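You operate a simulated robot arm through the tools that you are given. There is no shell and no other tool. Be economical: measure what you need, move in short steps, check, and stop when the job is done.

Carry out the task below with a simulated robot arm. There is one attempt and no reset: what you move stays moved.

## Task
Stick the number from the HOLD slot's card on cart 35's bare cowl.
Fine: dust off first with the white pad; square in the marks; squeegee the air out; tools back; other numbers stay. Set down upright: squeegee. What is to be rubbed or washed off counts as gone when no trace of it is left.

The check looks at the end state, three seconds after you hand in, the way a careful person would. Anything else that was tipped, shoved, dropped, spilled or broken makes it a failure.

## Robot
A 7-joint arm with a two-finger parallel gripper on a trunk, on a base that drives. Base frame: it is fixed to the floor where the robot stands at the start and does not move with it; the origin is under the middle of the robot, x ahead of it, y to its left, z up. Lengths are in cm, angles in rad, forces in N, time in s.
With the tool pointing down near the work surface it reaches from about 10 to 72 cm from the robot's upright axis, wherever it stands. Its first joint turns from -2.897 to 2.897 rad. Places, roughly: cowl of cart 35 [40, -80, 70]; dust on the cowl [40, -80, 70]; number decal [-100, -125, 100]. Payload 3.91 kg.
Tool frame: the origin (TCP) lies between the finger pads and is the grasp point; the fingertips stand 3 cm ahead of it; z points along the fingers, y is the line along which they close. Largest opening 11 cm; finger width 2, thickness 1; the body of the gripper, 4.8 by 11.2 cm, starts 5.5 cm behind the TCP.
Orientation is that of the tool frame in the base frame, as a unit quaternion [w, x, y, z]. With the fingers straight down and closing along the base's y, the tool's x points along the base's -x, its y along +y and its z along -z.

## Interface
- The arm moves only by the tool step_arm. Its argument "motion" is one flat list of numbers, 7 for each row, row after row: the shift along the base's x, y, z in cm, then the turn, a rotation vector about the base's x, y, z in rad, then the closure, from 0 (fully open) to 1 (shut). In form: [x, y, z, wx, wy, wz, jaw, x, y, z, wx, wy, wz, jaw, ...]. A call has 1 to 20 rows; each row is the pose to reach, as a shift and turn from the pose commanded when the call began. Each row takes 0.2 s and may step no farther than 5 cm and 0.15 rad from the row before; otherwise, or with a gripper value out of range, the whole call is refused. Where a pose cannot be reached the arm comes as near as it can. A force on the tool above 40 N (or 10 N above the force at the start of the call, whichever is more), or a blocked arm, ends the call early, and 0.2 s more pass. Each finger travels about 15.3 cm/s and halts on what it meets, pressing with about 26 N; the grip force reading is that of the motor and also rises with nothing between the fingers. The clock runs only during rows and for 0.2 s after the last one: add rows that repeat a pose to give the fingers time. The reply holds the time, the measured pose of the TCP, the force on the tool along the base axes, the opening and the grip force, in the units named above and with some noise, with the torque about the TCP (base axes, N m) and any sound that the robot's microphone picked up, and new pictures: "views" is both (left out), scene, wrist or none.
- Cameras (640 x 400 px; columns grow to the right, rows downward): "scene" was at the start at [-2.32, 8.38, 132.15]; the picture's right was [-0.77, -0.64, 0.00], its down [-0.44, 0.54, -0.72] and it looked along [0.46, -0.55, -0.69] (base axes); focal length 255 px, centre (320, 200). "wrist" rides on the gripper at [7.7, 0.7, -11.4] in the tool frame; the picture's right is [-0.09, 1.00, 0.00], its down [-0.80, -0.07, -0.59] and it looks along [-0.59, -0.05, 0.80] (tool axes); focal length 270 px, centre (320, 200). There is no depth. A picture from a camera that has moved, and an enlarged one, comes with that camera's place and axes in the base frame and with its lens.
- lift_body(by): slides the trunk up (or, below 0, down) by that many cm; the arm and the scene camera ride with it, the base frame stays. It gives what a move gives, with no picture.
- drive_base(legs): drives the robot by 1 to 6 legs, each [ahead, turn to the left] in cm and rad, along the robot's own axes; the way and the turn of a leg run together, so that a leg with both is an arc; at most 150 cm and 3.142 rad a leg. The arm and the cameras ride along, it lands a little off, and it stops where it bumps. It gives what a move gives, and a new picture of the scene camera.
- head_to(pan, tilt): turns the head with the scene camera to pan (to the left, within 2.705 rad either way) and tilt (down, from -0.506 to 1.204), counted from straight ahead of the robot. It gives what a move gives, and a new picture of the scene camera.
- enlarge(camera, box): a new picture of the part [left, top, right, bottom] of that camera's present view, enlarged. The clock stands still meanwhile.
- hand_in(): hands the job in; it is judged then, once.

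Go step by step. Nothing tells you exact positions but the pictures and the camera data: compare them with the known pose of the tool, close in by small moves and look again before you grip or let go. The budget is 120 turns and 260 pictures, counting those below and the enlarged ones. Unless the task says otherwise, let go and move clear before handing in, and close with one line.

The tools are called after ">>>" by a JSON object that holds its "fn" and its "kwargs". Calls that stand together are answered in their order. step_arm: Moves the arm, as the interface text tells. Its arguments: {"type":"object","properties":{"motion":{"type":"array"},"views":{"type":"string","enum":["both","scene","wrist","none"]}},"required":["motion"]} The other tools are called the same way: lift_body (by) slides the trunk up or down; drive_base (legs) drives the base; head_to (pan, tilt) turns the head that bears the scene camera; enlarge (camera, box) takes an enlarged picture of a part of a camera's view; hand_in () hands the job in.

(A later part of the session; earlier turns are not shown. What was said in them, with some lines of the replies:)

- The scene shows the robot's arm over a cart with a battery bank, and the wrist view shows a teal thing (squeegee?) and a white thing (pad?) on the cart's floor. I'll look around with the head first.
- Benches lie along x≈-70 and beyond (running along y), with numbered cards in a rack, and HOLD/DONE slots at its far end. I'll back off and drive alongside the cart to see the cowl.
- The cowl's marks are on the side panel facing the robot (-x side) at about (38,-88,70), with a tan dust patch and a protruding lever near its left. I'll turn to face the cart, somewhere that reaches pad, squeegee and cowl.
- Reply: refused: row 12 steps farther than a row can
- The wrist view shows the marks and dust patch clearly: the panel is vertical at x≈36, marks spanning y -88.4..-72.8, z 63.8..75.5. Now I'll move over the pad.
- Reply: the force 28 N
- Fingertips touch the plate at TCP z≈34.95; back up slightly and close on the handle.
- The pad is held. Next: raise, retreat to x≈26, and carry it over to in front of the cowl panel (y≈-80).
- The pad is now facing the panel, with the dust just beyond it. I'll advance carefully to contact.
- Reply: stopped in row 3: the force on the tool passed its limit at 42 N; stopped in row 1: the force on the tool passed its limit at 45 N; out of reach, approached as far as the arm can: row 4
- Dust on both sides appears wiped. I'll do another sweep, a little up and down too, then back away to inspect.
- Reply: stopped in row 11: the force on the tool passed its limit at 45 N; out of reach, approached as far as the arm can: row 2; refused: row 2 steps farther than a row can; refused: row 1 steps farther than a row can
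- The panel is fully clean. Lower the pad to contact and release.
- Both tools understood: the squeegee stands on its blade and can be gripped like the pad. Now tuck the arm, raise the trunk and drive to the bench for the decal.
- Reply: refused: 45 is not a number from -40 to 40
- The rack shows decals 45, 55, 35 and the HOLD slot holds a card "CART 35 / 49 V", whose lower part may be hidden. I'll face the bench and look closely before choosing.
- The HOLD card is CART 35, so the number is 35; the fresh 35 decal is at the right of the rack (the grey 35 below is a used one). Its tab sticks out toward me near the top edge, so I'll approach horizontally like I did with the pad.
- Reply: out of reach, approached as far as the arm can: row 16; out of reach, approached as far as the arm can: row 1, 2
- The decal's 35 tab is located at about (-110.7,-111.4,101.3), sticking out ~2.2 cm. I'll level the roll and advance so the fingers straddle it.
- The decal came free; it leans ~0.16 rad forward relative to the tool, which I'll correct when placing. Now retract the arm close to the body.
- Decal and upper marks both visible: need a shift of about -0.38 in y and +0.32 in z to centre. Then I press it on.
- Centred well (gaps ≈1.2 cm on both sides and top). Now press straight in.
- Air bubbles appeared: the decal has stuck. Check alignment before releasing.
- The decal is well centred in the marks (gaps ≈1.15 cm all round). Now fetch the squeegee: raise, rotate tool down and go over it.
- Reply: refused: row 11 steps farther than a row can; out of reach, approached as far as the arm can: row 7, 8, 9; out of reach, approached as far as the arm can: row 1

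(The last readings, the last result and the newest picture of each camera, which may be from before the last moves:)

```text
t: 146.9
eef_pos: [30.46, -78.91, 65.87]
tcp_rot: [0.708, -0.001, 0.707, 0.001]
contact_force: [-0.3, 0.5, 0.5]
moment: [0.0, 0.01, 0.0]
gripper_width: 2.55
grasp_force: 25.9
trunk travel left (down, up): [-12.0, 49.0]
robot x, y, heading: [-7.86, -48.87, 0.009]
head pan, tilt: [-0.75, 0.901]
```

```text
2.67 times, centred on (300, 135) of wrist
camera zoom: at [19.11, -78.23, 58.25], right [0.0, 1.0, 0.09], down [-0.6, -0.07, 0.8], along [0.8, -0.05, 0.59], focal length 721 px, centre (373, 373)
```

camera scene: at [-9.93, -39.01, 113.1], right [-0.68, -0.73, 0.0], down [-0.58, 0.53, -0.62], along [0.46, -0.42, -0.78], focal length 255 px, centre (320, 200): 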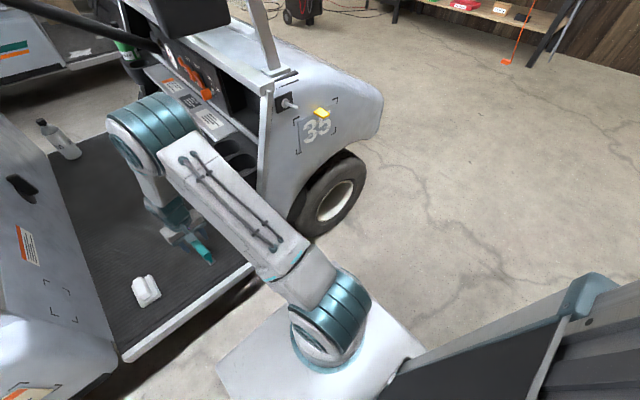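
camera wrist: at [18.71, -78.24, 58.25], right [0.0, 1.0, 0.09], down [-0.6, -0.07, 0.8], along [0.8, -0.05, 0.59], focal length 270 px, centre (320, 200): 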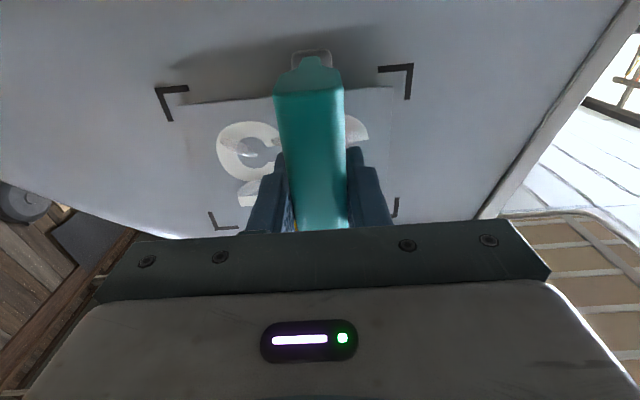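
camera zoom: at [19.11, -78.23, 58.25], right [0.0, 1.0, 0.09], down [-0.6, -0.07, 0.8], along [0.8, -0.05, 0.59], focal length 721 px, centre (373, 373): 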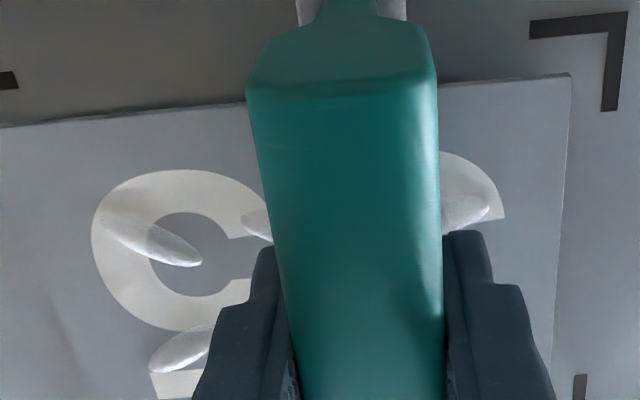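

>>> {"fn": "step_arm", "kwargs": {"motion": [0.2, 0, 0, 0, 0, 0, 1], "views": "none"}}

>>> {"fn": "step_arm", "kwargs": {"motion": [0.2, 0, 0, 0, 0, 0, 1], "views": "none"}}

```text
t: 147.3
eef_pos: [30.72, -78.77, 65.89]
tcp_rot: [0.707, -0.001, 0.707, 0.001]
contact_force: [0.0, -0.6, -1.1]
moment: [0.02, 0.0, 0.04]
gripper_width: 2.54
grasp_force: 25.8
trunk travel left (down, up): [-12.0, 49.0]
robot x, y, heading: [-7.86, -48.86, 0.009]
head pan, tilt: [-0.75, 0.901]
```

```text
t: 147.7
eef_pos: [30.87, -78.98, 65.88]
tcp_rot: [0.708, -0.002, 0.707, 0.001]
contact_force: [0.0, -0.1, -0.8]
moment: [0.0, -0.02, 0.0]
gripper_width: 2.55
grasp_force: 25.9
trunk travel left (down, up): [-12.0, 49.0]
robot x, y, heading: [-7.82, -48.71, 0.008]
head pan, tilt: [-0.75, 0.901]
```

>>> {"fn": "step_arm", "kwargs": {"motion": [0.2, 0, -0.3, 0, 0, 0, 1], "views": "none"}}

>>> {"fn": "step_arm", "kwargs": {"motion": [0.2, 0, 0, 0, 0, 0, 1], "views": "wrist"}}

```text
t: 148.1
eef_pos: [30.91, -78.9, 65.8]
tcp_rot: [0.708, -0.001, 0.706, 0.0]
contact_force: [-7.8, 1.1, 2.0]
moment: [-0.02, -0.09, 0.07]
gripper_width: 2.54
grasp_force: 25.6
trunk travel left (down, up): [-12.0, 49.0]
robot x, y, heading: [-7.98, -48.41, 0.009]
head pan, tilt: [-0.75, 0.901]
```

```text
t: 148.5
eef_pos: [31.19, -79.01, 65.71]
tcp_rot: [0.708, -0.001, 0.706, 0.001]
contact_force: [-18.9, 2.9, -0.2]
moment: [0.0, 0.01, -0.18]
gripper_width: 2.61
grasp_force: 25.9
trunk travel left (down, up): [-12.0, 49.0]
robot x, y, heading: [-7.79, -48.77, 0.008]
head pan, tilt: [-0.75, 0.901]
camera wrist: at [19.67, -78.3, 58.03], right [0.0, 1.0, 0.09], down [-0.6, -0.07, 0.8], along [0.8, -0.05, 0.59], focal length 270 px, centre (320, 200)
```

wrist: 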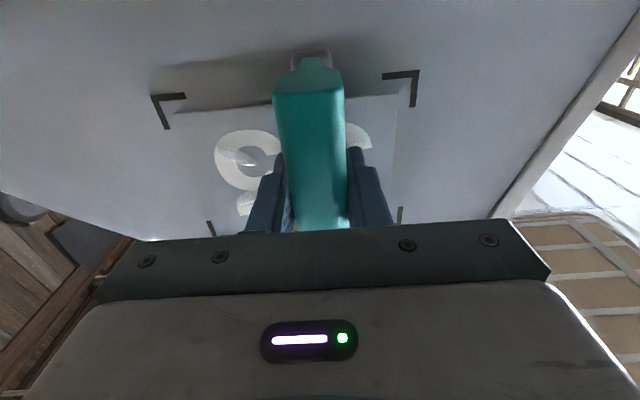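

>>> {"fn": "step_arm", "kwargs": {"motion": [-0.1, -0.5, -0.4, 0, 0, 0, 1, -0.1, -1.5, -0.5, 0, 0, 0, 1, -0.1, -2.5, -0.5, 0, 0, 0, 1, -0.1, -3.5, -0.5, 0, 0, 0, 1, -0.1, -4.5, -0.5, 0, 0, 0, 1, -0.1, -5.5, -0.5, 0, 0, 0, 1], "views": "wrist"}}

>>> {"fn": "enlarge", "kwargs": {"camera": "wrist", "box": [240, 60, 480, 210]}}

```text
t: 149.9
eef_pos: [31.27, -84.42, 65.31]
tcp_rot: [0.708, -0.001, 0.707, 0.0]
contact_force: [-13.3, 3.7, 0.7]
moment: [-0.04, 0.0, 0.18]
gripper_width: 2.59
grasp_force: 25.9
trunk travel left (down, up): [-12.0, 49.0]
robot x, y, heading: [-7.68, -48.52, 0.003]
head pan, tilt: [-0.75, 0.901]
camera wrist: at [19.82, -83.73, 57.55], right [0.0, 1.0, 0.09], down [-0.6, -0.07, 0.8], along [0.8, -0.05, 0.59], focal length 270 px, centre (320, 200)
```

wrist: 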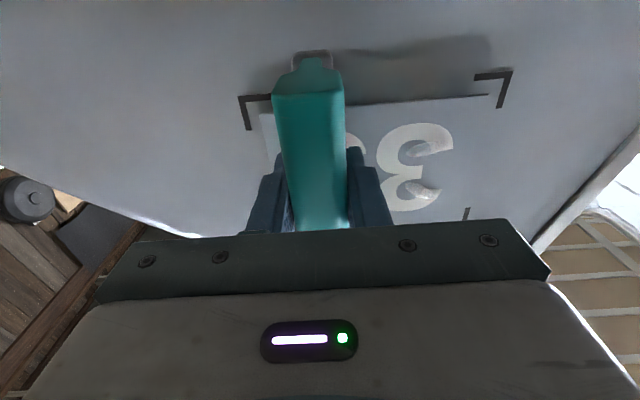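

```text
2.67 times, centred on (360, 135) of wrist
camera zoom: at [19.82, -83.73, 57.55], right [0.0, 1.0, 0.09], down [-0.6, -0.07, 0.8], along [0.8, -0.05, 0.59], focal length 721 px, centre (213, 373)
```

zoom: 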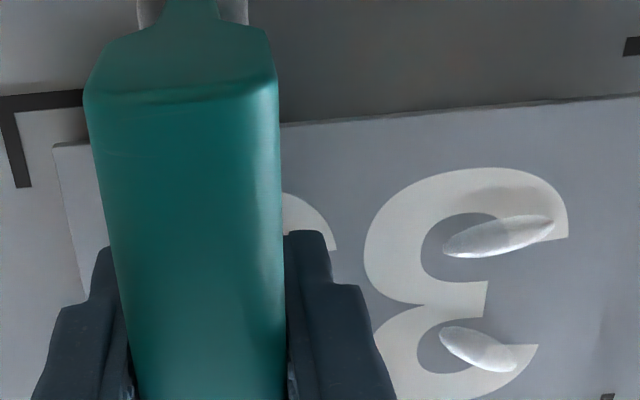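

Sweeping works: the bubbles passed over are gone. Continue off the -y edge.

>>> {"fn": "step_arm", "kwargs": {"motion": [0, -1, 0, 0, 0, 0, 1, 0, -2, 0, 0, 0, 0, 1, 0, -3, 0, 0, 0, 0, 1, 0, -4, 0, 0, 0, 0, 1, 0, -5, 0, 0, 0, 0, 1, -2, -5, 0, 0, 0, 0, 1, -5, -5, 0, 0, 0, 0, 1], "views": "wrist"}}

>>> {"fn": "enlarge", "kwargs": {"camera": "wrist", "box": [280, 60, 600, 260]}}

```text
t: 151.5
eef_pos: [26.03, -89.22, 65.21]
tcp_rot: [0.707, -0.001, 0.707, 0.001]
contact_force: [0.2, -0.2, -1.2]
moment: [-0.01, 0.0, 0.0]
gripper_width: 2.54
grasp_force: 25.9
trunk travel left (down, up): [-12.0, 49.0]
robot x, y, heading: [-7.97, -48.58, -0.001]
head pan, tilt: [-0.75, 0.901]
camera wrist: at [14.59, -88.57, 57.51], right [0.0, 1.0, 0.09], down [-0.6, -0.07, 0.8], along [0.8, -0.05, 0.59], focal length 270 px, centre (320, 200)
```

wrist: 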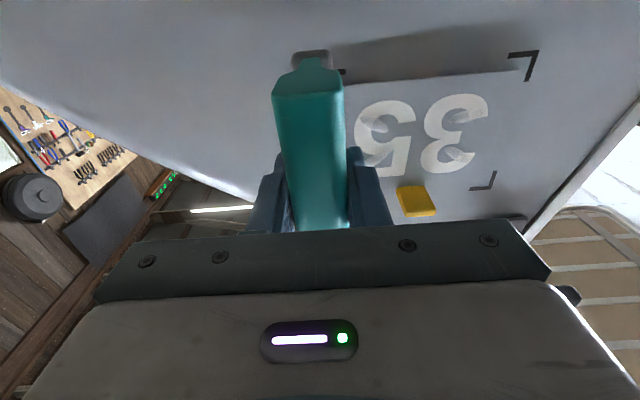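

```text
2.00 times, centred on (440, 160) of wrist
camera zoom: at [14.59, -88.57, 57.51], right [0.0, 1.0, 0.09], down [-0.6, -0.07, 0.8], along [0.8, -0.05, 0.59], focal length 541 px, centre (80, 280)
```

zoom: 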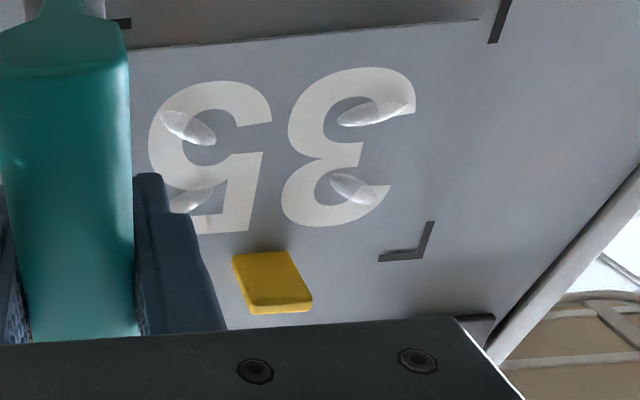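

>>> {"fn": "step_arm", "kwargs": {"motion": [0, 3, 0, 0, 0, 0, 1, 0, 6, 0, 0, 0, 0, 1, 3, 6.4, 0, 0, 0, 0, 1, 4.8, 6.4, 0, 0, 0, 0, 1, 5.2, 6.4, 0, 0, 0, 0, 1], "views": "none"}}

>>> {"fn": "step_arm", "kwargs": {"motion": [0.2, 0, 0, 0, 0, 0, 1], "views": "none"}}

```text
t: 152.7
eef_pos: [31.28, -83.14, 65.23]
tcp_rot: [0.707, 0.0, 0.707, 0.0]
contact_force: [-10.2, 2.4, -0.3]
moment: [0.0, -0.07, 0.15]
gripper_width: 2.55
grasp_force: 25.9
trunk travel left (down, up): [-12.0, 49.0]
robot x, y, heading: [-7.81, -48.79, 0.005]
head pan, tilt: [-0.75, 0.901]
```

```text
t: 153.1
eef_pos: [31.57, -83.15, 65.18]
tcp_rot: [0.708, -0.001, 0.706, 0.0]
contact_force: [-19.3, 0.6, -0.2]
moment: [0.0, 0.0, 0.0]
gripper_width: 2.57
grasp_force: 26.5
trunk travel left (down, up): [-12.0, 49.0]
robot x, y, heading: [-7.95, -48.79, 0.003]
head pan, tilt: [-0.75, 0.901]
```

>>> {"fn": "step_arm", "kwargs": {"motion": [0.02, -1, 0, 0, 0, 0, 1, 0.05, -2, 0, 0, 0, 0, 1, 0.1, -3, 0, 0, 0, 0, 1], "views": "none"}}

>>> {"fn": "step_arm", "kwargs": {"motion": [0.05, -1, 0, 0, 0, 0, 1, 0.1, -2, 0, 0, 0, 0, 1], "views": "none"}}

>>> {"fn": "step_arm", "kwargs": {"motion": [-2, 0, 0, 0, 0, 0, 1, -6, -2, 0, 0, 0, 0, 1], "views": "wrist"}}

>>> {"fn": "enlarge", "kwargs": {"camera": "wrist", "box": [280, 60, 600, 260]}}

```text
t: 153.9
eef_pos: [31.79, -86.0, 65.25]
tcp_rot: [0.708, -0.001, 0.706, 0.001]
contact_force: [-18.1, 7.3, -0.8]
moment: [-0.01, 0.01, 0.26]
gripper_width: 2.55
grasp_force: 26.1
trunk travel left (down, up): [-12.0, 49.0]
robot x, y, heading: [-8.28, -48.71, 0.01]
head pan, tilt: [-0.75, 0.901]
```

```text
t: 154.5
eef_pos: [31.8, -87.87, 65.36]
tcp_rot: [0.708, -0.002, 0.706, 0.0]
contact_force: [-11.9, 3.9, 0.0]
moment: [0.0, 0.03, 0.24]
gripper_width: 2.5
grasp_force: 26.4
trunk travel left (down, up): [-12.0, 49.0]
robot x, y, heading: [-7.58, -48.86, 0.004]
head pan, tilt: [-0.75, 0.901]
```

```text
t: 155.1
eef_pos: [25.83, -90.04, 65.05]
tcp_rot: [0.708, -0.002, 0.707, 0.001]
contact_force: [0.5, -1.0, -0.8]
moment: [0.0, 0.04, -0.01]
gripper_width: 2.57
grasp_force: 25.9
trunk travel left (down, up): [-12.0, 49.0]
robot x, y, heading: [-8.0, -48.86, 0.004]
head pan, tilt: [-0.75, 0.901]
camera wrist: at [14.38, -89.33, 57.4], right [0.0, 1.0, 0.09], down [-0.6, -0.07, 0.8], along [0.8, -0.05, 0.59], focal length 270 px, centre (320, 200)
```

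wrist: 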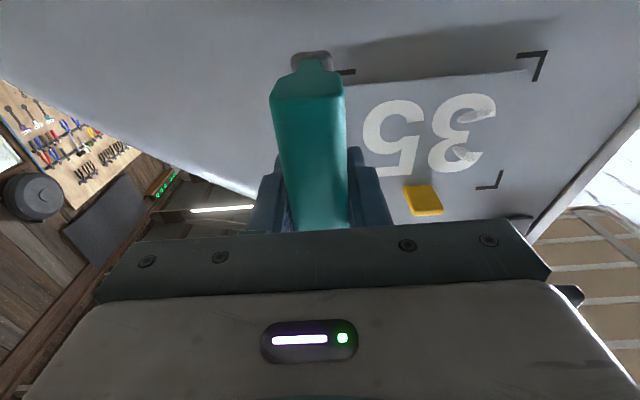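

```text
2.00 times, centred on (440, 160) of wrist
camera zoom: at [14.38, -89.33, 57.4], right [0.0, 1.0, 0.09], down [-0.6, -0.07, 0.8], along [0.8, -0.05, 0.59], focal length 541 px, centre (80, 280)
```

zoom: 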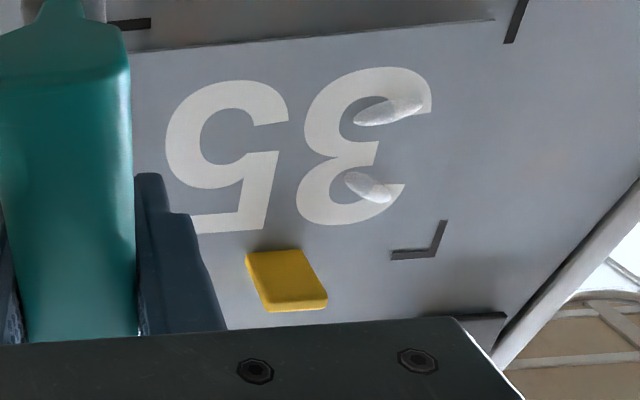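

Left side clear; two bubbles remain on the +y side. I'll back the base 8 cm to have more reach there.

>>> {"fn": "drive_base", "kwargs": {"legs": [[-8, 0]]}}

>>> {"fn": "step_arm", "kwargs": {"motion": [2, 3, 0, 0, 0, 0, 1, 4, 7, 0, 0, 0, 0, 1, 6, 11, 0, 0, 0, 0, 1], "views": "wrist"}}

```text
t: 156.1
eef_pos: [17.81, -90.02, 65.11]
tcp_rot: [0.707, -0.001, 0.707, 0.001]
contact_force: [0.1, 0.7, -0.6]
moment: [-0.03, 0.01, -0.02]
gripper_width: 2.55
grasp_force: 25.5
trunk travel left (down, up): [-12.0, 49.0]
robot x, y, heading: [-15.93, -48.67, -0.002]
head pan, tilt: [-0.75, 0.901]
camera scene: at [-17.8, -39.06, 113.1], right [-0.68, -0.73, 0.0], down [-0.57, 0.53, -0.62], along [0.46, -0.42, -0.78], focal length 255 px, centre (320, 200)
```

scene: 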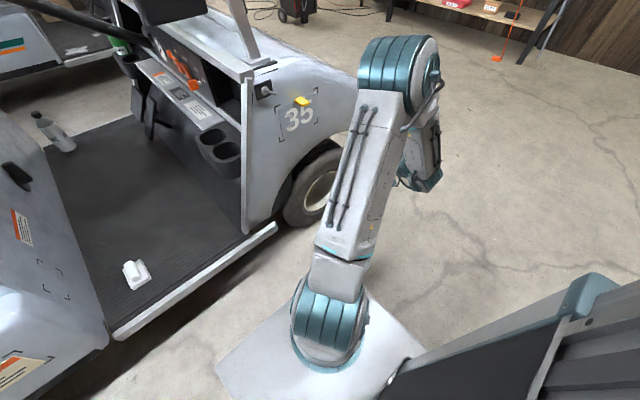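

```text
t: 156.9
eef_pos: [23.71, -79.21, 65.15]
tcp_rot: [0.708, 0.0, 0.706, -0.001]
contact_force: [-1.4, 0.0, -0.4]
moment: [0.03, -0.01, 0.0]
gripper_width: 2.59
grasp_force: 25.7
trunk travel left (down, up): [-12.0, 49.0]
robot x, y, heading: [-15.84, -48.83, 0.003]
head pan, tilt: [-0.75, 0.901]
camera wrist: at [12.2, -78.44, 57.57], right [0.0, 1.0, 0.09], down [-0.6, -0.07, 0.8], along [0.8, -0.05, 0.59], focal length 270 px, centre (320, 200)
```

wrist: 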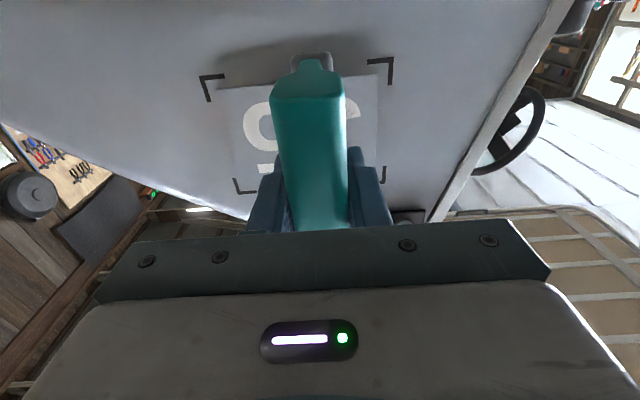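

>>> {"fn": "step_arm", "kwargs": {"motion": [4, 0.2, 0, 0, 0, 0, 1, 7, 0.4, 0, 0, 0, 0, 1, 7.5, 0.4, 0, 0, 0, 0, 1], "views": "none"}}

>>> {"fn": "step_arm", "kwargs": {"motion": [0.25, 0, 0, 0, 0, 0, 1], "views": "none"}}

>>> {"fn": "step_arm", "kwargs": {"motion": [0.2, 0, 0, 0, 0, 0, 1], "views": "none"}}

```text
t: 157.7
eef_pos: [31.24, -78.45, 65.16]
tcp_rot: [0.708, -0.001, 0.707, 0.0]
contact_force: [-0.1, 0.1, -0.7]
moment: [0.02, -0.02, 0.02]
gripper_width: 2.55
grasp_force: 26.3
trunk travel left (down, up): [-12.0, 49.0]
robot x, y, heading: [-15.76, -48.94, 0.006]
head pan, tilt: [-0.75, 0.901]
```

```text
t: 158.1
eef_pos: [31.49, -78.61, 65.02]
tcp_rot: [0.708, -0.001, 0.706, 0.0]
contact_force: [-0.6, -0.3, -0.1]
moment: [0.01, 0.02, 0.04]
gripper_width: 2.59
grasp_force: 26.2
trunk travel left (down, up): [-12.0, 49.0]
robot x, y, heading: [-15.68, -48.66, 0.003]
head pan, tilt: [-0.75, 0.901]
```

```text
t: 158.5
eef_pos: [31.71, -78.56, 65.11]
tcp_rot: [0.708, 0.001, 0.706, -0.001]
contact_force: [-3.7, 0.4, -1.1]
moment: [0.0, 0.1, 0.03]
gripper_width: 2.54
grasp_force: 26.1
trunk travel left (down, up): [-12.0, 49.0]
robot x, y, heading: [-15.36, -48.79, -0.0]
head pan, tilt: [-0.75, 0.901]
```

>>> {"fn": "step_arm", "kwargs": {"motion": [0.2, 0.2, 0, 0, 0, 0, 1, 0.22, 1, 0, 0, 0, 0, 1, 0.25, 2, 0, 0, 0, 0, 1], "views": "none"}}

>>> {"fn": "step_arm", "kwargs": {"motion": [0.05, 1, 0, 0, 0, 0, 1, 0.1, 2, 0, 0, 0, 0, 1, 0.1, 3, 0, 0, 0, 0, 1], "views": "none"}}

>>> {"fn": "step_arm", "kwargs": {"motion": [0, 0.8, 0, 0, 0, 0, 1, -2, 0.8, 0, 0, 0, 0, 1, -5, 0, 0, 0, 0, 0, 1], "views": "wrist"}}

>>> {"fn": "enlarge", "kwargs": {"camera": "wrist", "box": [140, 40, 460, 240]}}

```text
t: 159.3
eef_pos: [31.96, -76.73, 65.08]
tcp_rot: [0.708, 0.0, 0.706, 0.0]
contact_force: [-18.2, -6.8, -0.3]
moment: [0.01, 0.03, -0.25]
gripper_width: 2.57
grasp_force: 26.2
trunk travel left (down, up): [-12.0, 49.0]
robot x, y, heading: [-15.97, -48.85, 0.007]
head pan, tilt: [-0.75, 0.901]
```

```text
t: 160.1
eef_pos: [32.0, -73.77, 65.1]
tcp_rot: [0.709, -0.001, 0.706, 0.0]
contact_force: [-16.0, -5.2, -0.3]
moment: [0.01, 0.01, -0.32]
gripper_width: 2.53
grasp_force: 25.6
trunk travel left (down, up): [-12.0, 49.0]
robot x, y, heading: [-15.93, -48.7, 0.01]
head pan, tilt: [-0.75, 0.901]
```

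```text
t: 160.9
eef_pos: [26.91, -73.72, 64.83]
tcp_rot: [0.708, -0.001, 0.706, 0.0]
contact_force: [-0.5, 0.3, -1.0]
moment: [0.01, 0.0, -0.02]
gripper_width: 2.54
grasp_force: 26.4
trunk travel left (down, up): [-12.0, 49.0]
robot x, y, heading: [-15.85, -49.01, 0.003]
head pan, tilt: [-0.75, 0.901]
camera wrist: at [15.58, -73.1, 57.14], right [0.0, 1.0, 0.09], down [-0.6, -0.07, 0.8], along [0.8, -0.05, 0.59], focal length 270 px, centre (320, 200)
```

wrist: 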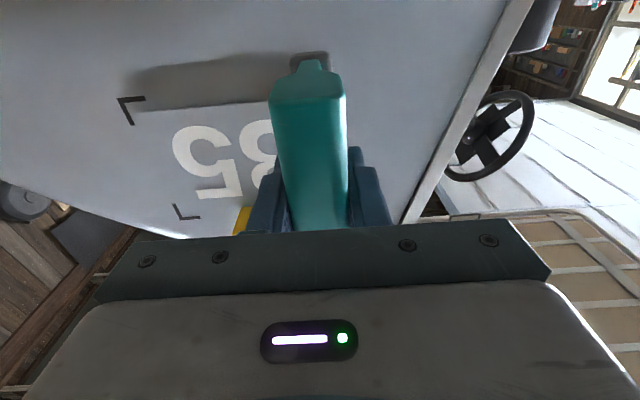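

```text
2.00 times, centred on (300, 140) of wrist
camera zoom: at [15.58, -73.1, 57.14], right [0.0, 1.0, 0.09], down [-0.6, -0.07, 0.8], along [0.8, -0.05, 0.59], focal length 541 px, centre (360, 320)
```

zoom: 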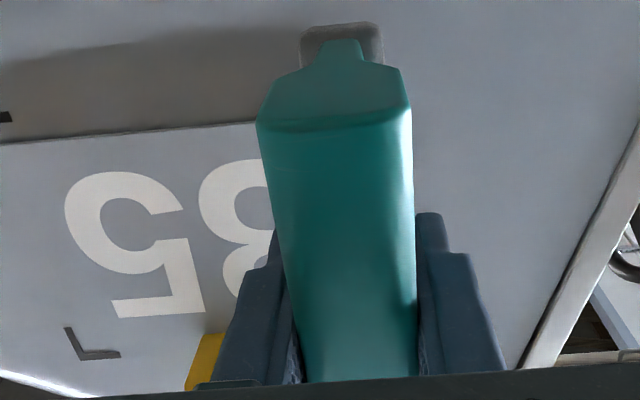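

>>> {"fn": "step_arm", "kwargs": {"motion": [-3, -3, 0, 0, 0, 0, 1, -5, -7, 0, 0, 0, 0, 1, -5, -11.5, 0, 0, 0, 0, 1, -5, -15, 0, 0, 0, 0, 1], "views": "wrist"}}

>>> {"fn": "enlarge", "kwargs": {"camera": "wrist", "box": [320, 60, 560, 210]}}

```text
t: 161.9
eef_pos: [22.22, -88.58, 65.29]
tcp_rot: [0.708, 0.001, 0.706, -0.001]
contact_force: [-0.2, 0.1, -0.6]
moment: [0.01, 0.04, 0.0]
gripper_width: 2.54
grasp_force: 25.9
trunk travel left (down, up): [-12.0, 49.0]
robot x, y, heading: [-15.78, -48.36, 0.005]
head pan, tilt: [-0.75, 0.901]
camera wrist: at [10.64, -87.81, 57.62], right [0.0, 1.0, 0.09], down [-0.6, -0.07, 0.8], along [0.8, -0.05, 0.59], focal length 270 px, centre (320, 200)
```

wrist: 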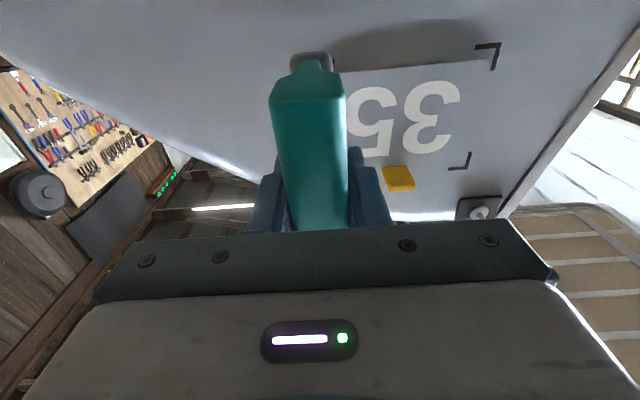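

```text
2.67 times, centred on (440, 135) of wrist
camera zoom: at [10.64, -87.81, 57.62], right [0.0, 1.0, 0.09], down [-0.6, -0.07, 0.8], along [0.8, -0.05, 0.59], focal length 721 px, centre (0, 373)
```

zoom: 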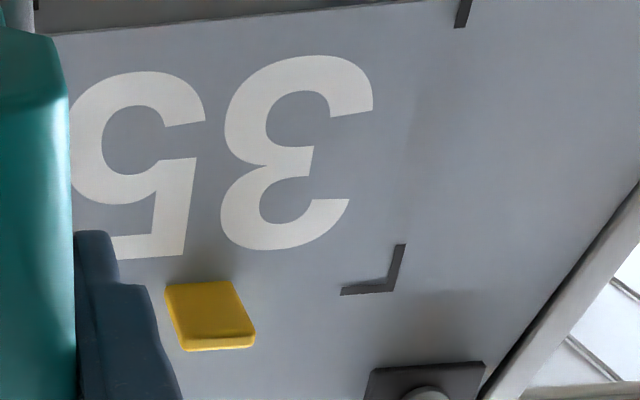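

>>> {"fn": "enlarge", "kwargs": {"camera": "wrist", "box": [430, 30, 526, 90]}}

>>> {"fn": "head_to", "kwargs": {"pan": -0.6, "tilt": 0.7}}

>>> {"fn": "enlarge", "kwargs": {"camera": "scene", "box": [300, 100, 460, 200]}}

```text
6.67 times, centred on (478, 60) of wrist
camera zoom: at [10.64, -87.81, 57.62], right [0.0, 1.0, 0.09], down [-0.6, -0.07, 0.8], along [0.8, -0.05, 0.59], focal length 1802 px, centre (-733, 1133)
```

zoom: 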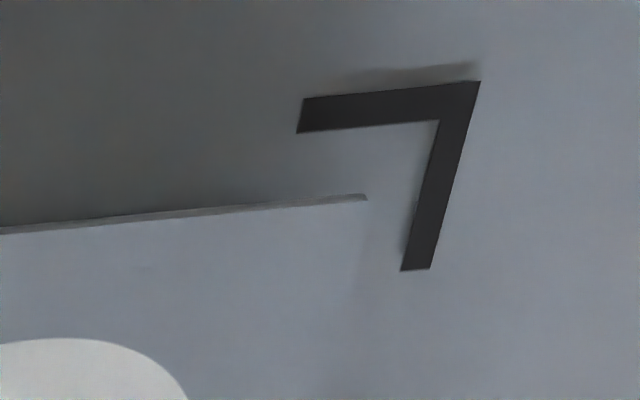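

```text
t: 162.6
eef_pos: [22.08, -88.5, 65.24]
tcp_rot: [0.708, -0.001, 0.706, 0.0]
contact_force: [0.6, -0.8, -1.1]
moment: [0.01, 0.03, 0.01]
gripper_width: 2.58
grasp_force: 25.9
trunk travel left (down, up): [-12.0, 49.0]
robot x, y, heading: [-15.74, -48.83, 0.004]
head pan, tilt: [-0.6, 0.7]
camera scene: at [-16.32, -38.71, 114.71], right [-0.56, -0.83, 0.0], down [-0.53, 0.36, -0.76], along [0.63, -0.43, -0.64], focal length 255 px, centre (320, 200)
```

scene: 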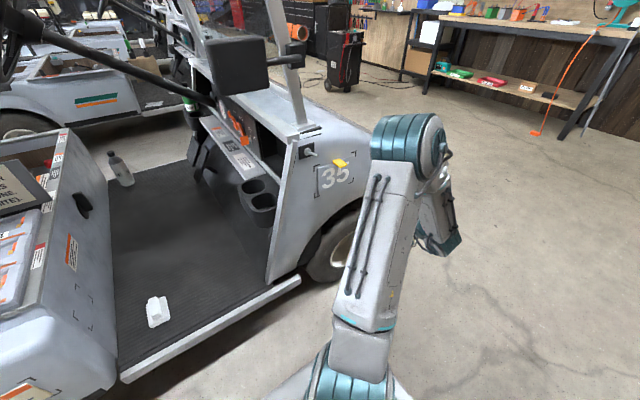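

```text
4.00 times, centred on (380, 150) of scene
camera zoom: at [-16.32, -38.71, 114.71], right [-0.56, -0.83, 0.0], down [-0.53, 0.36, -0.76], along [0.63, -0.43, -0.64], focal length 1020 px, centre (80, 400)
```

zoom: 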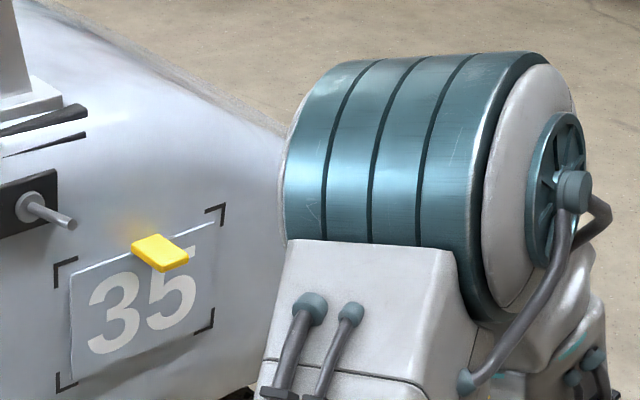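

All bubbles are gone and the decal lies flat. Now return the squeegee: rotate tool down, drive forward the 8 cm and carry it back.

>>> {"fn": "step_arm", "kwargs": {"motion": [-2, 1, 1, 0, 0.14, 0, 1, -4, 2, 2, 0, 0.28, 0, 1, -5, 3, 3, 0, 0.42, 0, 1, -5, 4, 4, 0, 0.56, 0, 1, -5, 5, 5, 0, 0.7, 0, 1, -5, 6, 6, 0, 0.84, 0, 1, -5, 7, 7, 0, 0.98, 0, 1, -5, 8, 8, 0, 1.12, 0, 1, -5, 9, 9, 0, 1.26, 0, 1, -5, 10, 10, 0, 1.4, 0, 1, -5, 11, 11, 0, 1.5, 0, 1, -5, 12, 11, 0, 1.571, 0, 1, -5, 16.5, 11, 0, 1.571, 0, 1, -5, 21, 11, 0, 1.571, 0, 1, -5, 25.5, 11, 0, 1.571, 0, 1, -4, 30, 11, 0, 1.571, 0, 1, -2, 34, 11, 0, 1.571, 0, 1, 0, 38, 11, 0, 1.571, 0, 1, 0, 42.5, 11, 0, 1.571, 0, 1, 0, 47, 11, 0, 1.571, 0, 1], "views": "none"}}

>>> {"fn": "drive_base", "kwargs": {"legs": [[8, 0]]}}

>>> {"fn": "enlarge", "kwargs": {"camera": "scene", "box": [260, 100, 420, 200]}}

```text
t: 166.8
eef_pos: [21.97, -41.67, 76.08]
tcp_rot: [0.002, 0.0, 1.0, 0.001]
contact_force: [0.4, 0.2, -1.0]
moment: [0.0, 0.01, -0.01]
gripper_width: 2.57
grasp_force: 26.3
trunk travel left (down, up): [-12.0, 49.0]
robot x, y, heading: [-15.6, -48.73, -0.005]
head pan, tilt: [-0.6, 0.7]
```

```text
t: 167.9
eef_pos: [29.88, -41.74, 76.12]
tcp_rot: [0.001, -0.001, 1.0, 0.001]
contact_force: [0.1, -0.8, -0.5]
moment: [-0.03, 0.0, -0.02]
gripper_width: 2.55
grasp_force: 26.6
trunk travel left (down, up): [-12.0, 49.0]
robot x, y, heading: [-8.09, -48.83, -0.001]
head pan, tilt: [-0.6, 0.7]
camera scene: at [-8.48, -38.66, 114.72], right [-0.56, -0.83, 0.0], down [-0.53, 0.36, -0.77], along [0.63, -0.43, -0.64], focal length 255 px, centre (320, 200)
```

scene: 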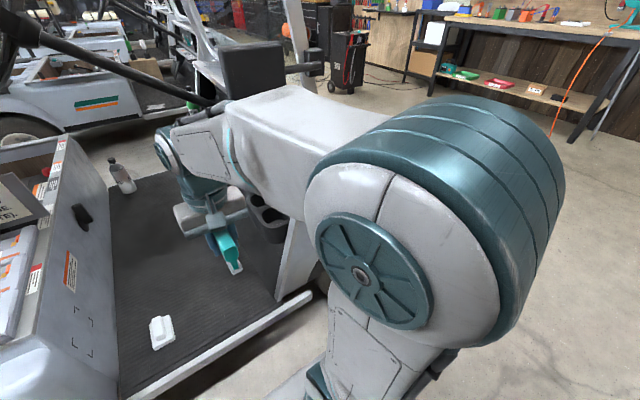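

```text
4.00 times, centred on (340, 150) of scene
camera zoom: at [-8.48, -38.66, 114.72], right [-0.56, -0.83, 0.0], down [-0.53, 0.36, -0.77], along [0.63, -0.43, -0.64], focal length 1020 px, centre (240, 400)
```

zoom: 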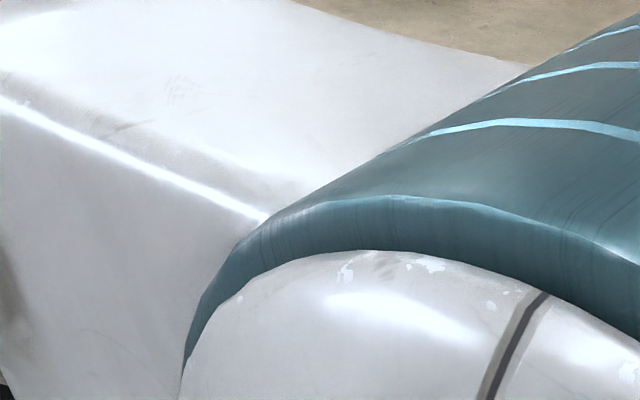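

>>> {"fn": "step_arm", "kwargs": {"motion": [4, 1.2, -1.5, 0, 0, 0.04, 1, 8, 2.4, -3.5, 0, 0, 0.08, 1, 12, 3.6, -6, 0, 0, 0.08, 1, 15.5, 4.5, -9, 0, 0, 0.08, 1, 18, 4.8, -12.5, 0, 0, 0.08, 1, 18, 4.8, -17, 0, 0, 0.08, 1, 18, 4.8, -21.5, 0, 0, 0.08, 1, 18, 4.8, -26, 0, 0, 0.08, 1, 18, 4.8, -30.5, 0, 0, 0.08, 1, 18, 4.8, -35, 0, 0, 0.08, 1], "views": "both"}}

>>> {"fn": "enlarge", "kwargs": {"camera": "scene", "box": [100, 180, 260, 280]}}

```text
t: 170.1
eef_pos: [47.8, -37.06, 41.36]
tcp_rot: [0.002, -0.04, 0.999, 0.001]
contact_force: [-0.2, 1.1, 0.0]
moment: [-0.03, -0.01, 0.03]
gripper_width: 2.56
grasp_force: 25.6
trunk travel left (down, up): [-12.0, 49.0]
robot x, y, heading: [-7.83, -48.83, 0.0]
head pan, tilt: [-0.6, 0.7]
camera scene: at [-8.5, -38.66, 114.73], right [-0.56, -0.83, 0.0], down [-0.53, 0.36, -0.77], along [0.63, -0.43, -0.64], focal length 255 px, centre (320, 200)
camera wrist: at [39.99, -36.86, 52.84], right [0.01, 1.0, 0.0], down [0.8, 0.0, 0.6], along [0.6, 0.0, -0.8], focal length 270 px, centre (320, 200)
```

scene: 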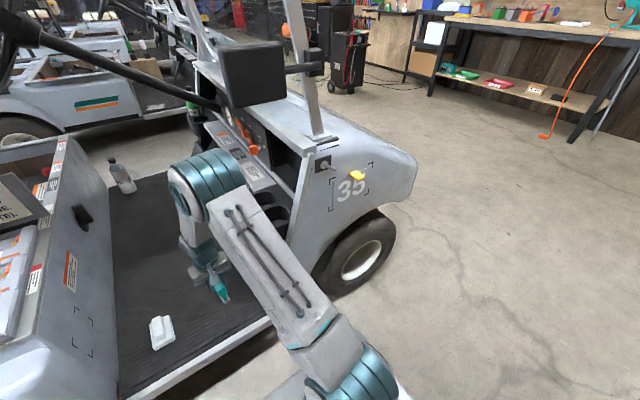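
wrist: 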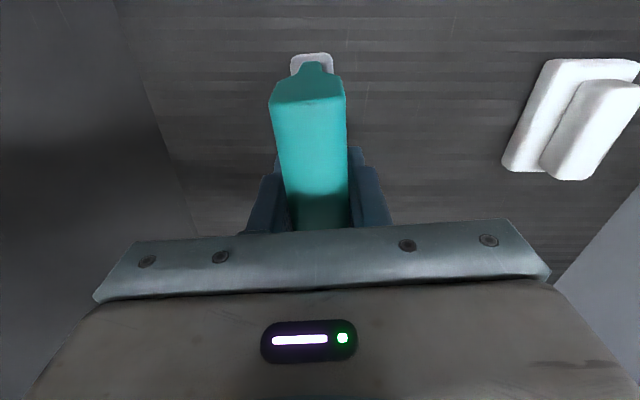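

```text
4.00 times, centred on (180, 230) of scene
camera zoom: at [-8.5, -38.66, 114.73], right [-0.56, -0.83, 0.0], down [-0.53, 0.36, -0.77], along [0.63, -0.43, -0.64], focal length 1020 px, centre (880, 80)
```

zoom: 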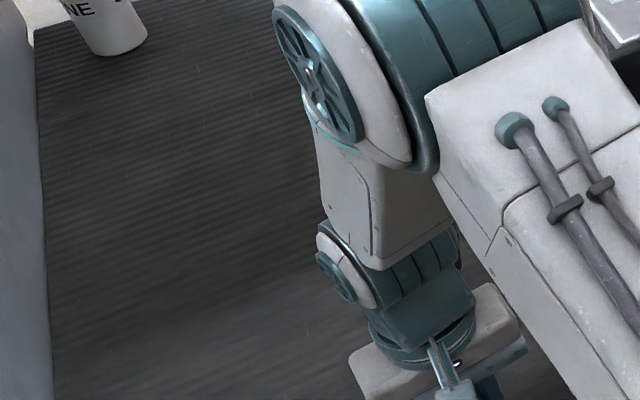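

>>> {"fn": "step_arm", "kwargs": {"motion": [0, 0.1, -3, 0, 0, 0, 1, 0, 0.1, -4.5, 0, 0, 0, 1, 0, 0.1, -5, 0, 0, 0, 1, 0, 0.1, -5.3, 0, 0, 0, 1], "views": "none"}}

>>> {"fn": "step_arm", "kwargs": {"motion": [0, 0, -0.3, 0, 0, 0, 1], "views": "none"}}

>>> {"fn": "step_arm", "kwargs": {"motion": [0, 0, -0.3, 0, 0, 0, 1], "views": "wrist"}}

```text
t: 171.1
eef_pos: [47.94, -36.75, 35.8]
tcp_rot: [0.002, -0.041, 0.999, 0.0]
contact_force: [-0.1, 0.5, -0.5]
moment: [0.0, -0.03, 0.02]
gripper_width: 2.54
grasp_force: 25.9
trunk travel left (down, up): [-12.0, 49.0]
robot x, y, heading: [-7.9, -48.7, -0.004]
head pan, tilt: [-0.6, 0.7]
```

```text
t: 171.5
eef_pos: [47.94, -36.85, 35.58]
tcp_rot: [0.0, -0.042, 0.999, 0.0]
contact_force: [0.3, -0.2, 0.3]
moment: [0.0, 0.01, 0.02]
gripper_width: 2.54
grasp_force: 26.2
trunk travel left (down, up): [-12.0, 49.0]
robot x, y, heading: [-8.19, -49.04, 0.007]
head pan, tilt: [-0.6, 0.7]
```

```text
t: 171.9
eef_pos: [47.8, -36.8, 35.13]
tcp_rot: [0.001, -0.041, 0.999, -0.001]
contact_force: [0.0, 0.5, -0.2]
moment: [-0.02, -0.04, -0.02]
gripper_width: 2.54
grasp_force: 25.7
trunk travel left (down, up): [-12.0, 49.0]
robot x, y, heading: [-8.09, -49.1, 0.002]
head pan, tilt: [-0.6, 0.7]
camera wrist: at [40.04, -36.73, 46.66], right [0.01, 1.0, 0.0], down [0.8, 0.0, 0.6], along [0.6, 0.0, -0.8], focal length 270 px, centre (320, 200)
```

wrist: 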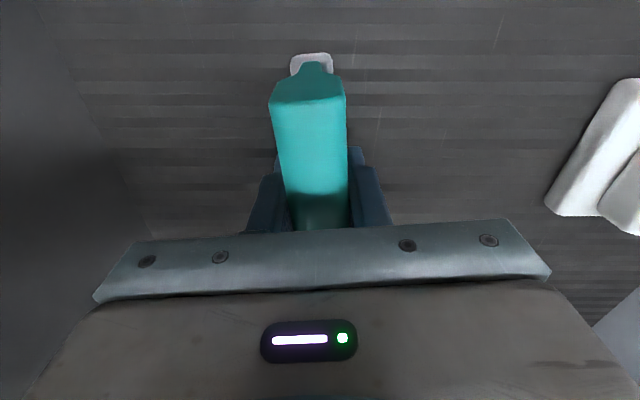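

>>> {"fn": "step_arm", "kwargs": {"motion": [0, 0, -0.25, 0, 0, 0, 1], "views": "none"}}

>>> {"fn": "step_arm", "kwargs": {"motion": [0, 0, -0.2, 0, 0, 0, 1], "views": "none"}}

```text
t: 172.3
eef_pos: [47.74, -36.89, 34.94]
tcp_rot: [0.0, -0.041, 0.999, 0.001]
contact_force: [0.2, 0.1, -0.4]
moment: [0.03, 0.0, 0.01]
gripper_width: 2.55
grasp_force: 25.8
trunk travel left (down, up): [-12.0, 49.0]
robot x, y, heading: [-7.89, -49.14, 0.005]
head pan, tilt: [-0.6, 0.7]
```

```text
t: 172.7
eef_pos: [47.85, -36.8, 34.67]
tcp_rot: [0.0, -0.041, 0.999, 0.001]
contact_force: [-0.8, -0.2, -0.6]
moment: [-0.02, 0.0, 0.01]
gripper_width: 2.57
grasp_force: 25.9
trunk travel left (down, up): [-12.0, 49.0]
robot x, y, heading: [-7.7, -48.55, 0.002]
head pan, tilt: [-0.6, 0.7]
```

>>> {"fn": "step_arm", "kwargs": {"motion": [0, 0, -0.2, 0, 0, 0, 1], "views": "none"}}

>>> {"fn": "step_arm", "kwargs": {"motion": [0, 0, -0.2, 0, 0, 0, 1], "views": "none"}}

```text
t: 173.1
eef_pos: [47.88, -36.75, 34.55]
tcp_rot: [0.003, -0.041, 0.999, -0.001]
contact_force: [-4.9, -2.2, 12.9]
moment: [-0.03, -0.34, -0.07]
gripper_width: 2.55
grasp_force: 25.8
trunk travel left (down, up): [-12.0, 49.0]
robot x, y, heading: [-8.09, -48.87, 0.0]
head pan, tilt: [-0.6, 0.7]
```

```text
t: 173.5
eef_pos: [47.84, -36.79, 34.4]
tcp_rot: [0.002, -0.041, 0.999, 0.001]
contact_force: [-2.6, -0.9, 18.2]
moment: [-0.03, -0.02, 0.0]
gripper_width: 2.55
grasp_force: 25.9
trunk travel left (down, up): [-12.0, 49.0]
robot x, y, heading: [-7.89, -48.89, -0.0]
head pan, tilt: [-0.6, 0.7]
```

>>> {"fn": "step_arm", "kwargs": {"motion": [0, 0, 0.1, 0, 0, 0, 1, 0, 0, 0.1, 0, 0, 0, 0.76, 0, 0, 0.1, 0, 0, 0, 0.72, 0, 0, 0.1, 0, 0, 0, 0.65, 0, 0, 0.1, 0, 0, 0, 0.55, 0, 0, 0.1, 0, 0, 0, 0.5], "views": "wrist"}}

```text
t: 174.9
eef_pos: [47.87, -36.86, 34.19]
tcp_rot: [0.001, -0.04, 0.999, 0.0]
contact_force: [-0.4, -0.2, -0.1]
moment: [0.0, 0.02, 0.03]
gripper_width: 5.51
grasp_force: 0.1
trunk travel left (down, up): [-12.0, 49.0]
robot x, y, heading: [-7.57, -48.87, 0.004]
head pan, tilt: [-0.6, 0.7]
camera wrist: at [40.05, -36.72, 45.79], right [0.01, 1.0, 0.0], down [0.8, 0.0, 0.6], along [0.6, 0.0, -0.8], focal length 270 px, centre (320, 200)
```

wrist: 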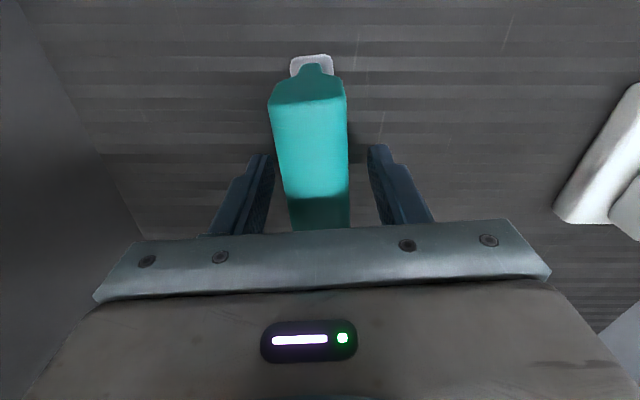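

Squeegee is standing free between the fingers. Rise straight up, then clear, and inspect everything.

>>> {"fn": "step_arm", "kwargs": {"motion": [0, 0, 2, 0, 0, 0, 0.5, 0, 0, 5, 0, 0, 0, 0.5, 0, 0, 9, 0, 0, 0, 0.4, 0, 0, 13, 0, 0, 0, 0.2, 0, 0, 17, 0, 0, 0, 0, -3, 0, 20, 0, 0, 0, 0, -6.5, 0, 23.5, 0, 0, 0, 0, -10, 0, 27, 0, 0, 0, 0, -13.5, 1, 30, 0, 0, 0, 0, -17, 3, 32, 0, 0, 0, 0, -19, 7, 33, 0, 0, 0, 0, -20, 11, 33, 0, 0, 0, 0, -20, 15, 33, 0, 0, 0, 0], "views": "both"}}

>>> {"fn": "enlarge", "kwargs": {"camera": "scene", "box": [290, 130, 450, 230]}}

>>> {"fn": "enlarge", "kwargs": {"camera": "scene", "box": [120, 240, 280, 340]}}

```text
t: 177.7
eef_pos: [27.97, -21.42, 67.19]
tcp_rot: [0.001, -0.041, 0.999, 0.0]
contact_force: [-0.5, 0.1, 0.2]
moment: [-0.02, 0.01, 0.0]
gripper_width: 10.98
grasp_force: 0.1
trunk travel left (down, up): [-12.0, 49.0]
robot x, y, heading: [-7.72, -48.78, 0.001]
head pan, tilt: [-0.6, 0.7]
camera scene: at [-8.48, -38.69, 114.72], right [-0.56, -0.83, 0.0], down [-0.53, 0.36, -0.76], along [0.63, -0.43, -0.64], focal length 255 px, centre (320, 200)
camera wrist: at [20.19, -21.4, 78.7], right [0.01, 1.0, 0.0], down [0.8, 0.0, 0.6], along [0.6, 0.0, -0.8], focal length 270 px, centre (320, 200)
```

scene: 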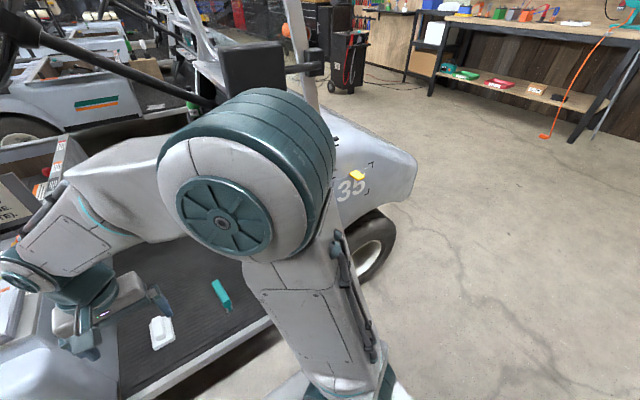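
wrist: 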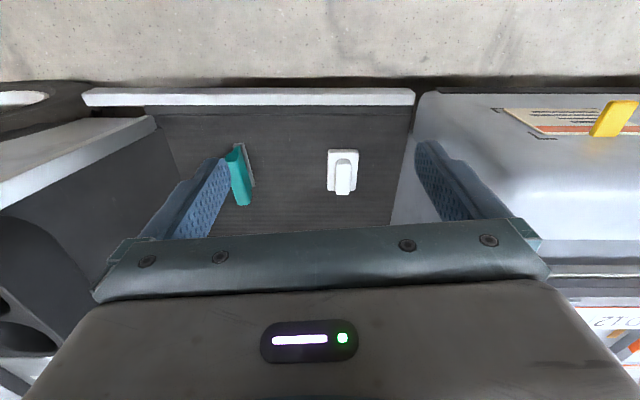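

```text
4.00 times, centred on (370, 180) of scene
camera zoom: at [-8.48, -38.69, 114.72], right [-0.56, -0.83, 0.0], down [-0.53, 0.36, -0.76], along [0.63, -0.43, -0.64], focal length 1020 px, centre (120, 280)
```

zoom: 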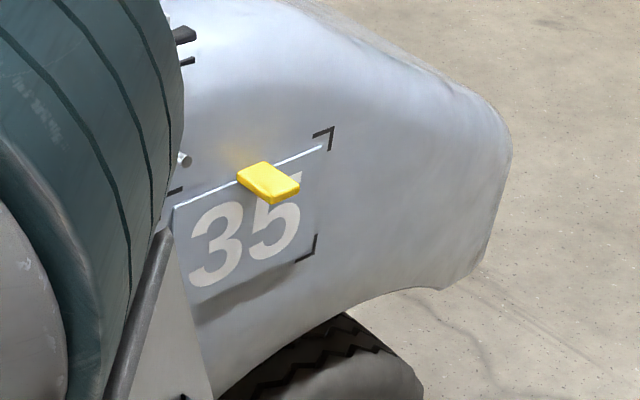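

```text
4.00 times, centred on (200, 290) of scene
camera zoom: at [-8.48, -38.69, 114.72], right [-0.56, -0.83, 0.0], down [-0.53, 0.36, -0.76], along [0.63, -0.43, -0.64], focal length 1020 px, centre (800, -160)
```

zoom: 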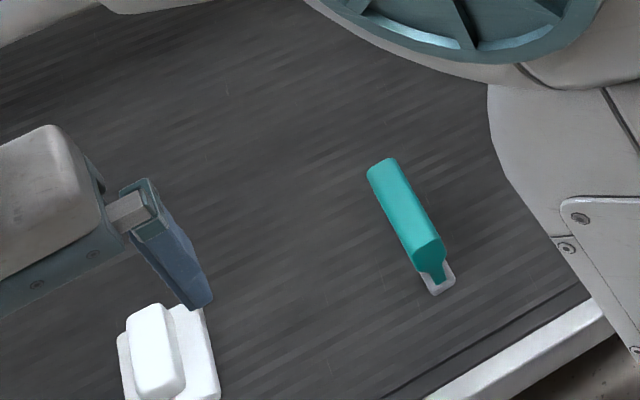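

Squeegee and pad are standing as before. I'll take a closer look at the decal from above to check it's flat and square.

>>> {"fn": "step_arm", "kwargs": {"motion": [-1, 0, 4.5, 0, 0, -0.04, 0, -2, -2, 8.5, 0, 0, -0.08, 0, -3, -5, 12, 0, 0, -0.08, 0, -3, -9, 15, 0, 0, -0.08, 0, -3, -13.5, 17, 0, 0, -0.08, 0, -3, -18, 19, 0, 0, -0.08, 0, -3, -22.5, 21, 0, 0, -0.08, 0, -3, -27, 23, 0, 0, -0.08, 0, -3, -31.5, 24, 0, 0, -0.08, 0, -3, -36, 24, 0, 0, -0.08, 0, -3, -41, 24, 0, 0, -0.08, 0, -3, -46, 24, 0, 0, -0.08, 0, -3, -51, 24, 0, 0, -0.08, 0, -3, -56, 24, 0, 0, -0.08, 0, -3, -59, 24, 0, 0, -0.08, 0], "views": "wrist"}}

>>> {"fn": "enlarge", "kwargs": {"camera": "wrist", "box": [200, 60, 440, 210]}}

```text
t: 180.9
eef_pos: [24.68, -80.86, 91.63]
tcp_rot: [0.001, -0.001, 1.0, -0.001]
contact_force: [0.2, 0.4, 1.2]
moment: [-0.03, 0.02, 0.0]
gripper_width: 11.0
grasp_force: 0.2
trunk travel left (down, up): [-12.0, 49.0]
robot x, y, heading: [-7.99, -48.68, -0.0]
head pan, tilt: [-0.6, 0.7]
camera wrist: at [16.95, -80.31, 103.09], right [0.09, 1.0, 0.0], down [0.8, -0.07, 0.6], along [0.59, -0.05, -0.8], focal length 270 px, centre (320, 200)
```

wrist: 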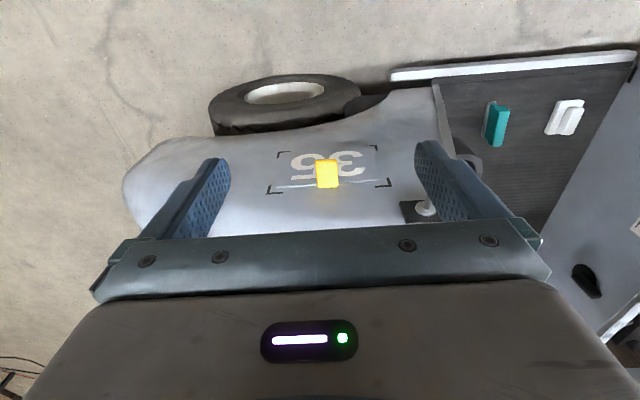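

```text
2.67 times, centred on (320, 135) of wrist
camera zoom: at [16.95, -80.31, 103.09], right [0.09, 1.0, 0.0], down [0.8, -0.07, 0.6], along [0.59, -0.05, -0.8], focal length 721 px, centre (320, 373)
```

zoom: 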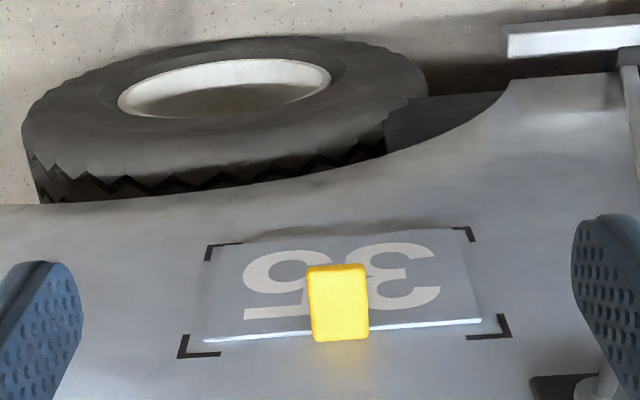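

>>> {"fn": "enlarge", "kwargs": {"camera": "wrist", "box": [256, 135, 336, 197]}}

>>> {"fn": "enlarge", "kwargs": {"camera": "wrist", "box": [320, 135, 400, 197]}}

```text
6.45 times, centred on (296, 166) of wrist
camera zoom: at [16.95, -80.31, 103.09], right [0.09, 1.0, 0.0], down [0.8, -0.07, 0.6], along [0.59, -0.05, -0.8], focal length 1744 px, centre (475, 419)
```

zoom: 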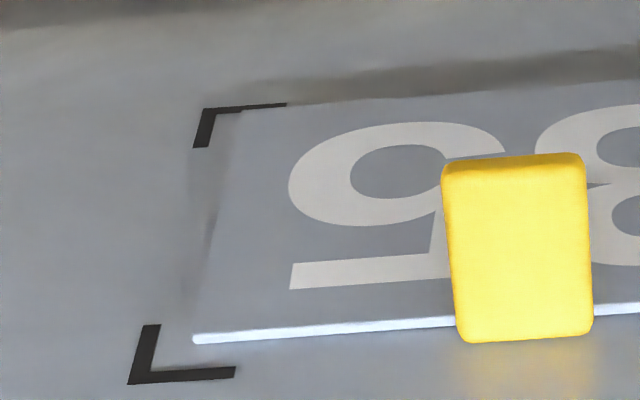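

```text
6.45 times, centred on (360, 166) of wrist
camera zoom: at [16.95, -80.31, 103.09], right [0.09, 1.0, 0.0], down [0.8, -0.07, 0.6], along [0.59, -0.05, -0.8], focal length 1744 px, centre (62, 419)
```

zoom: 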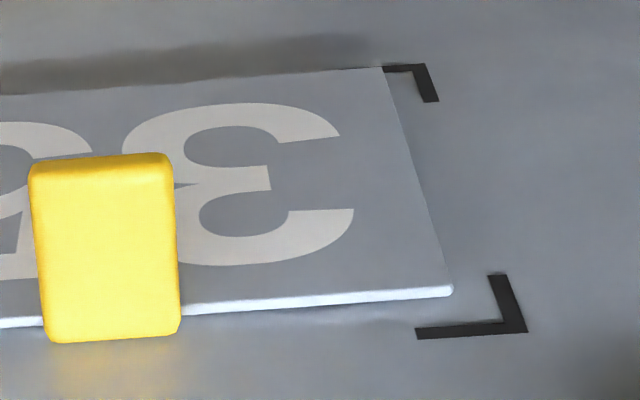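

The decal is flat and centred (gaps ≈1.15 cm left/right, ≈1.2/1.1 cm top/bottom), with no bubbles and no dust. Pad and squeegee stand back in place, and the gripper is empty and clear, so I hand in.

>>> {"fn": "hand_in", "kwargs": {}}

```text
The job is handed in.
```

The job is handed in: the number 35 is on cart 35's cowl, square in the marks. I dusted the panel first and pressed the air out afterwards. The pad is back and the squeegee is standing upright.
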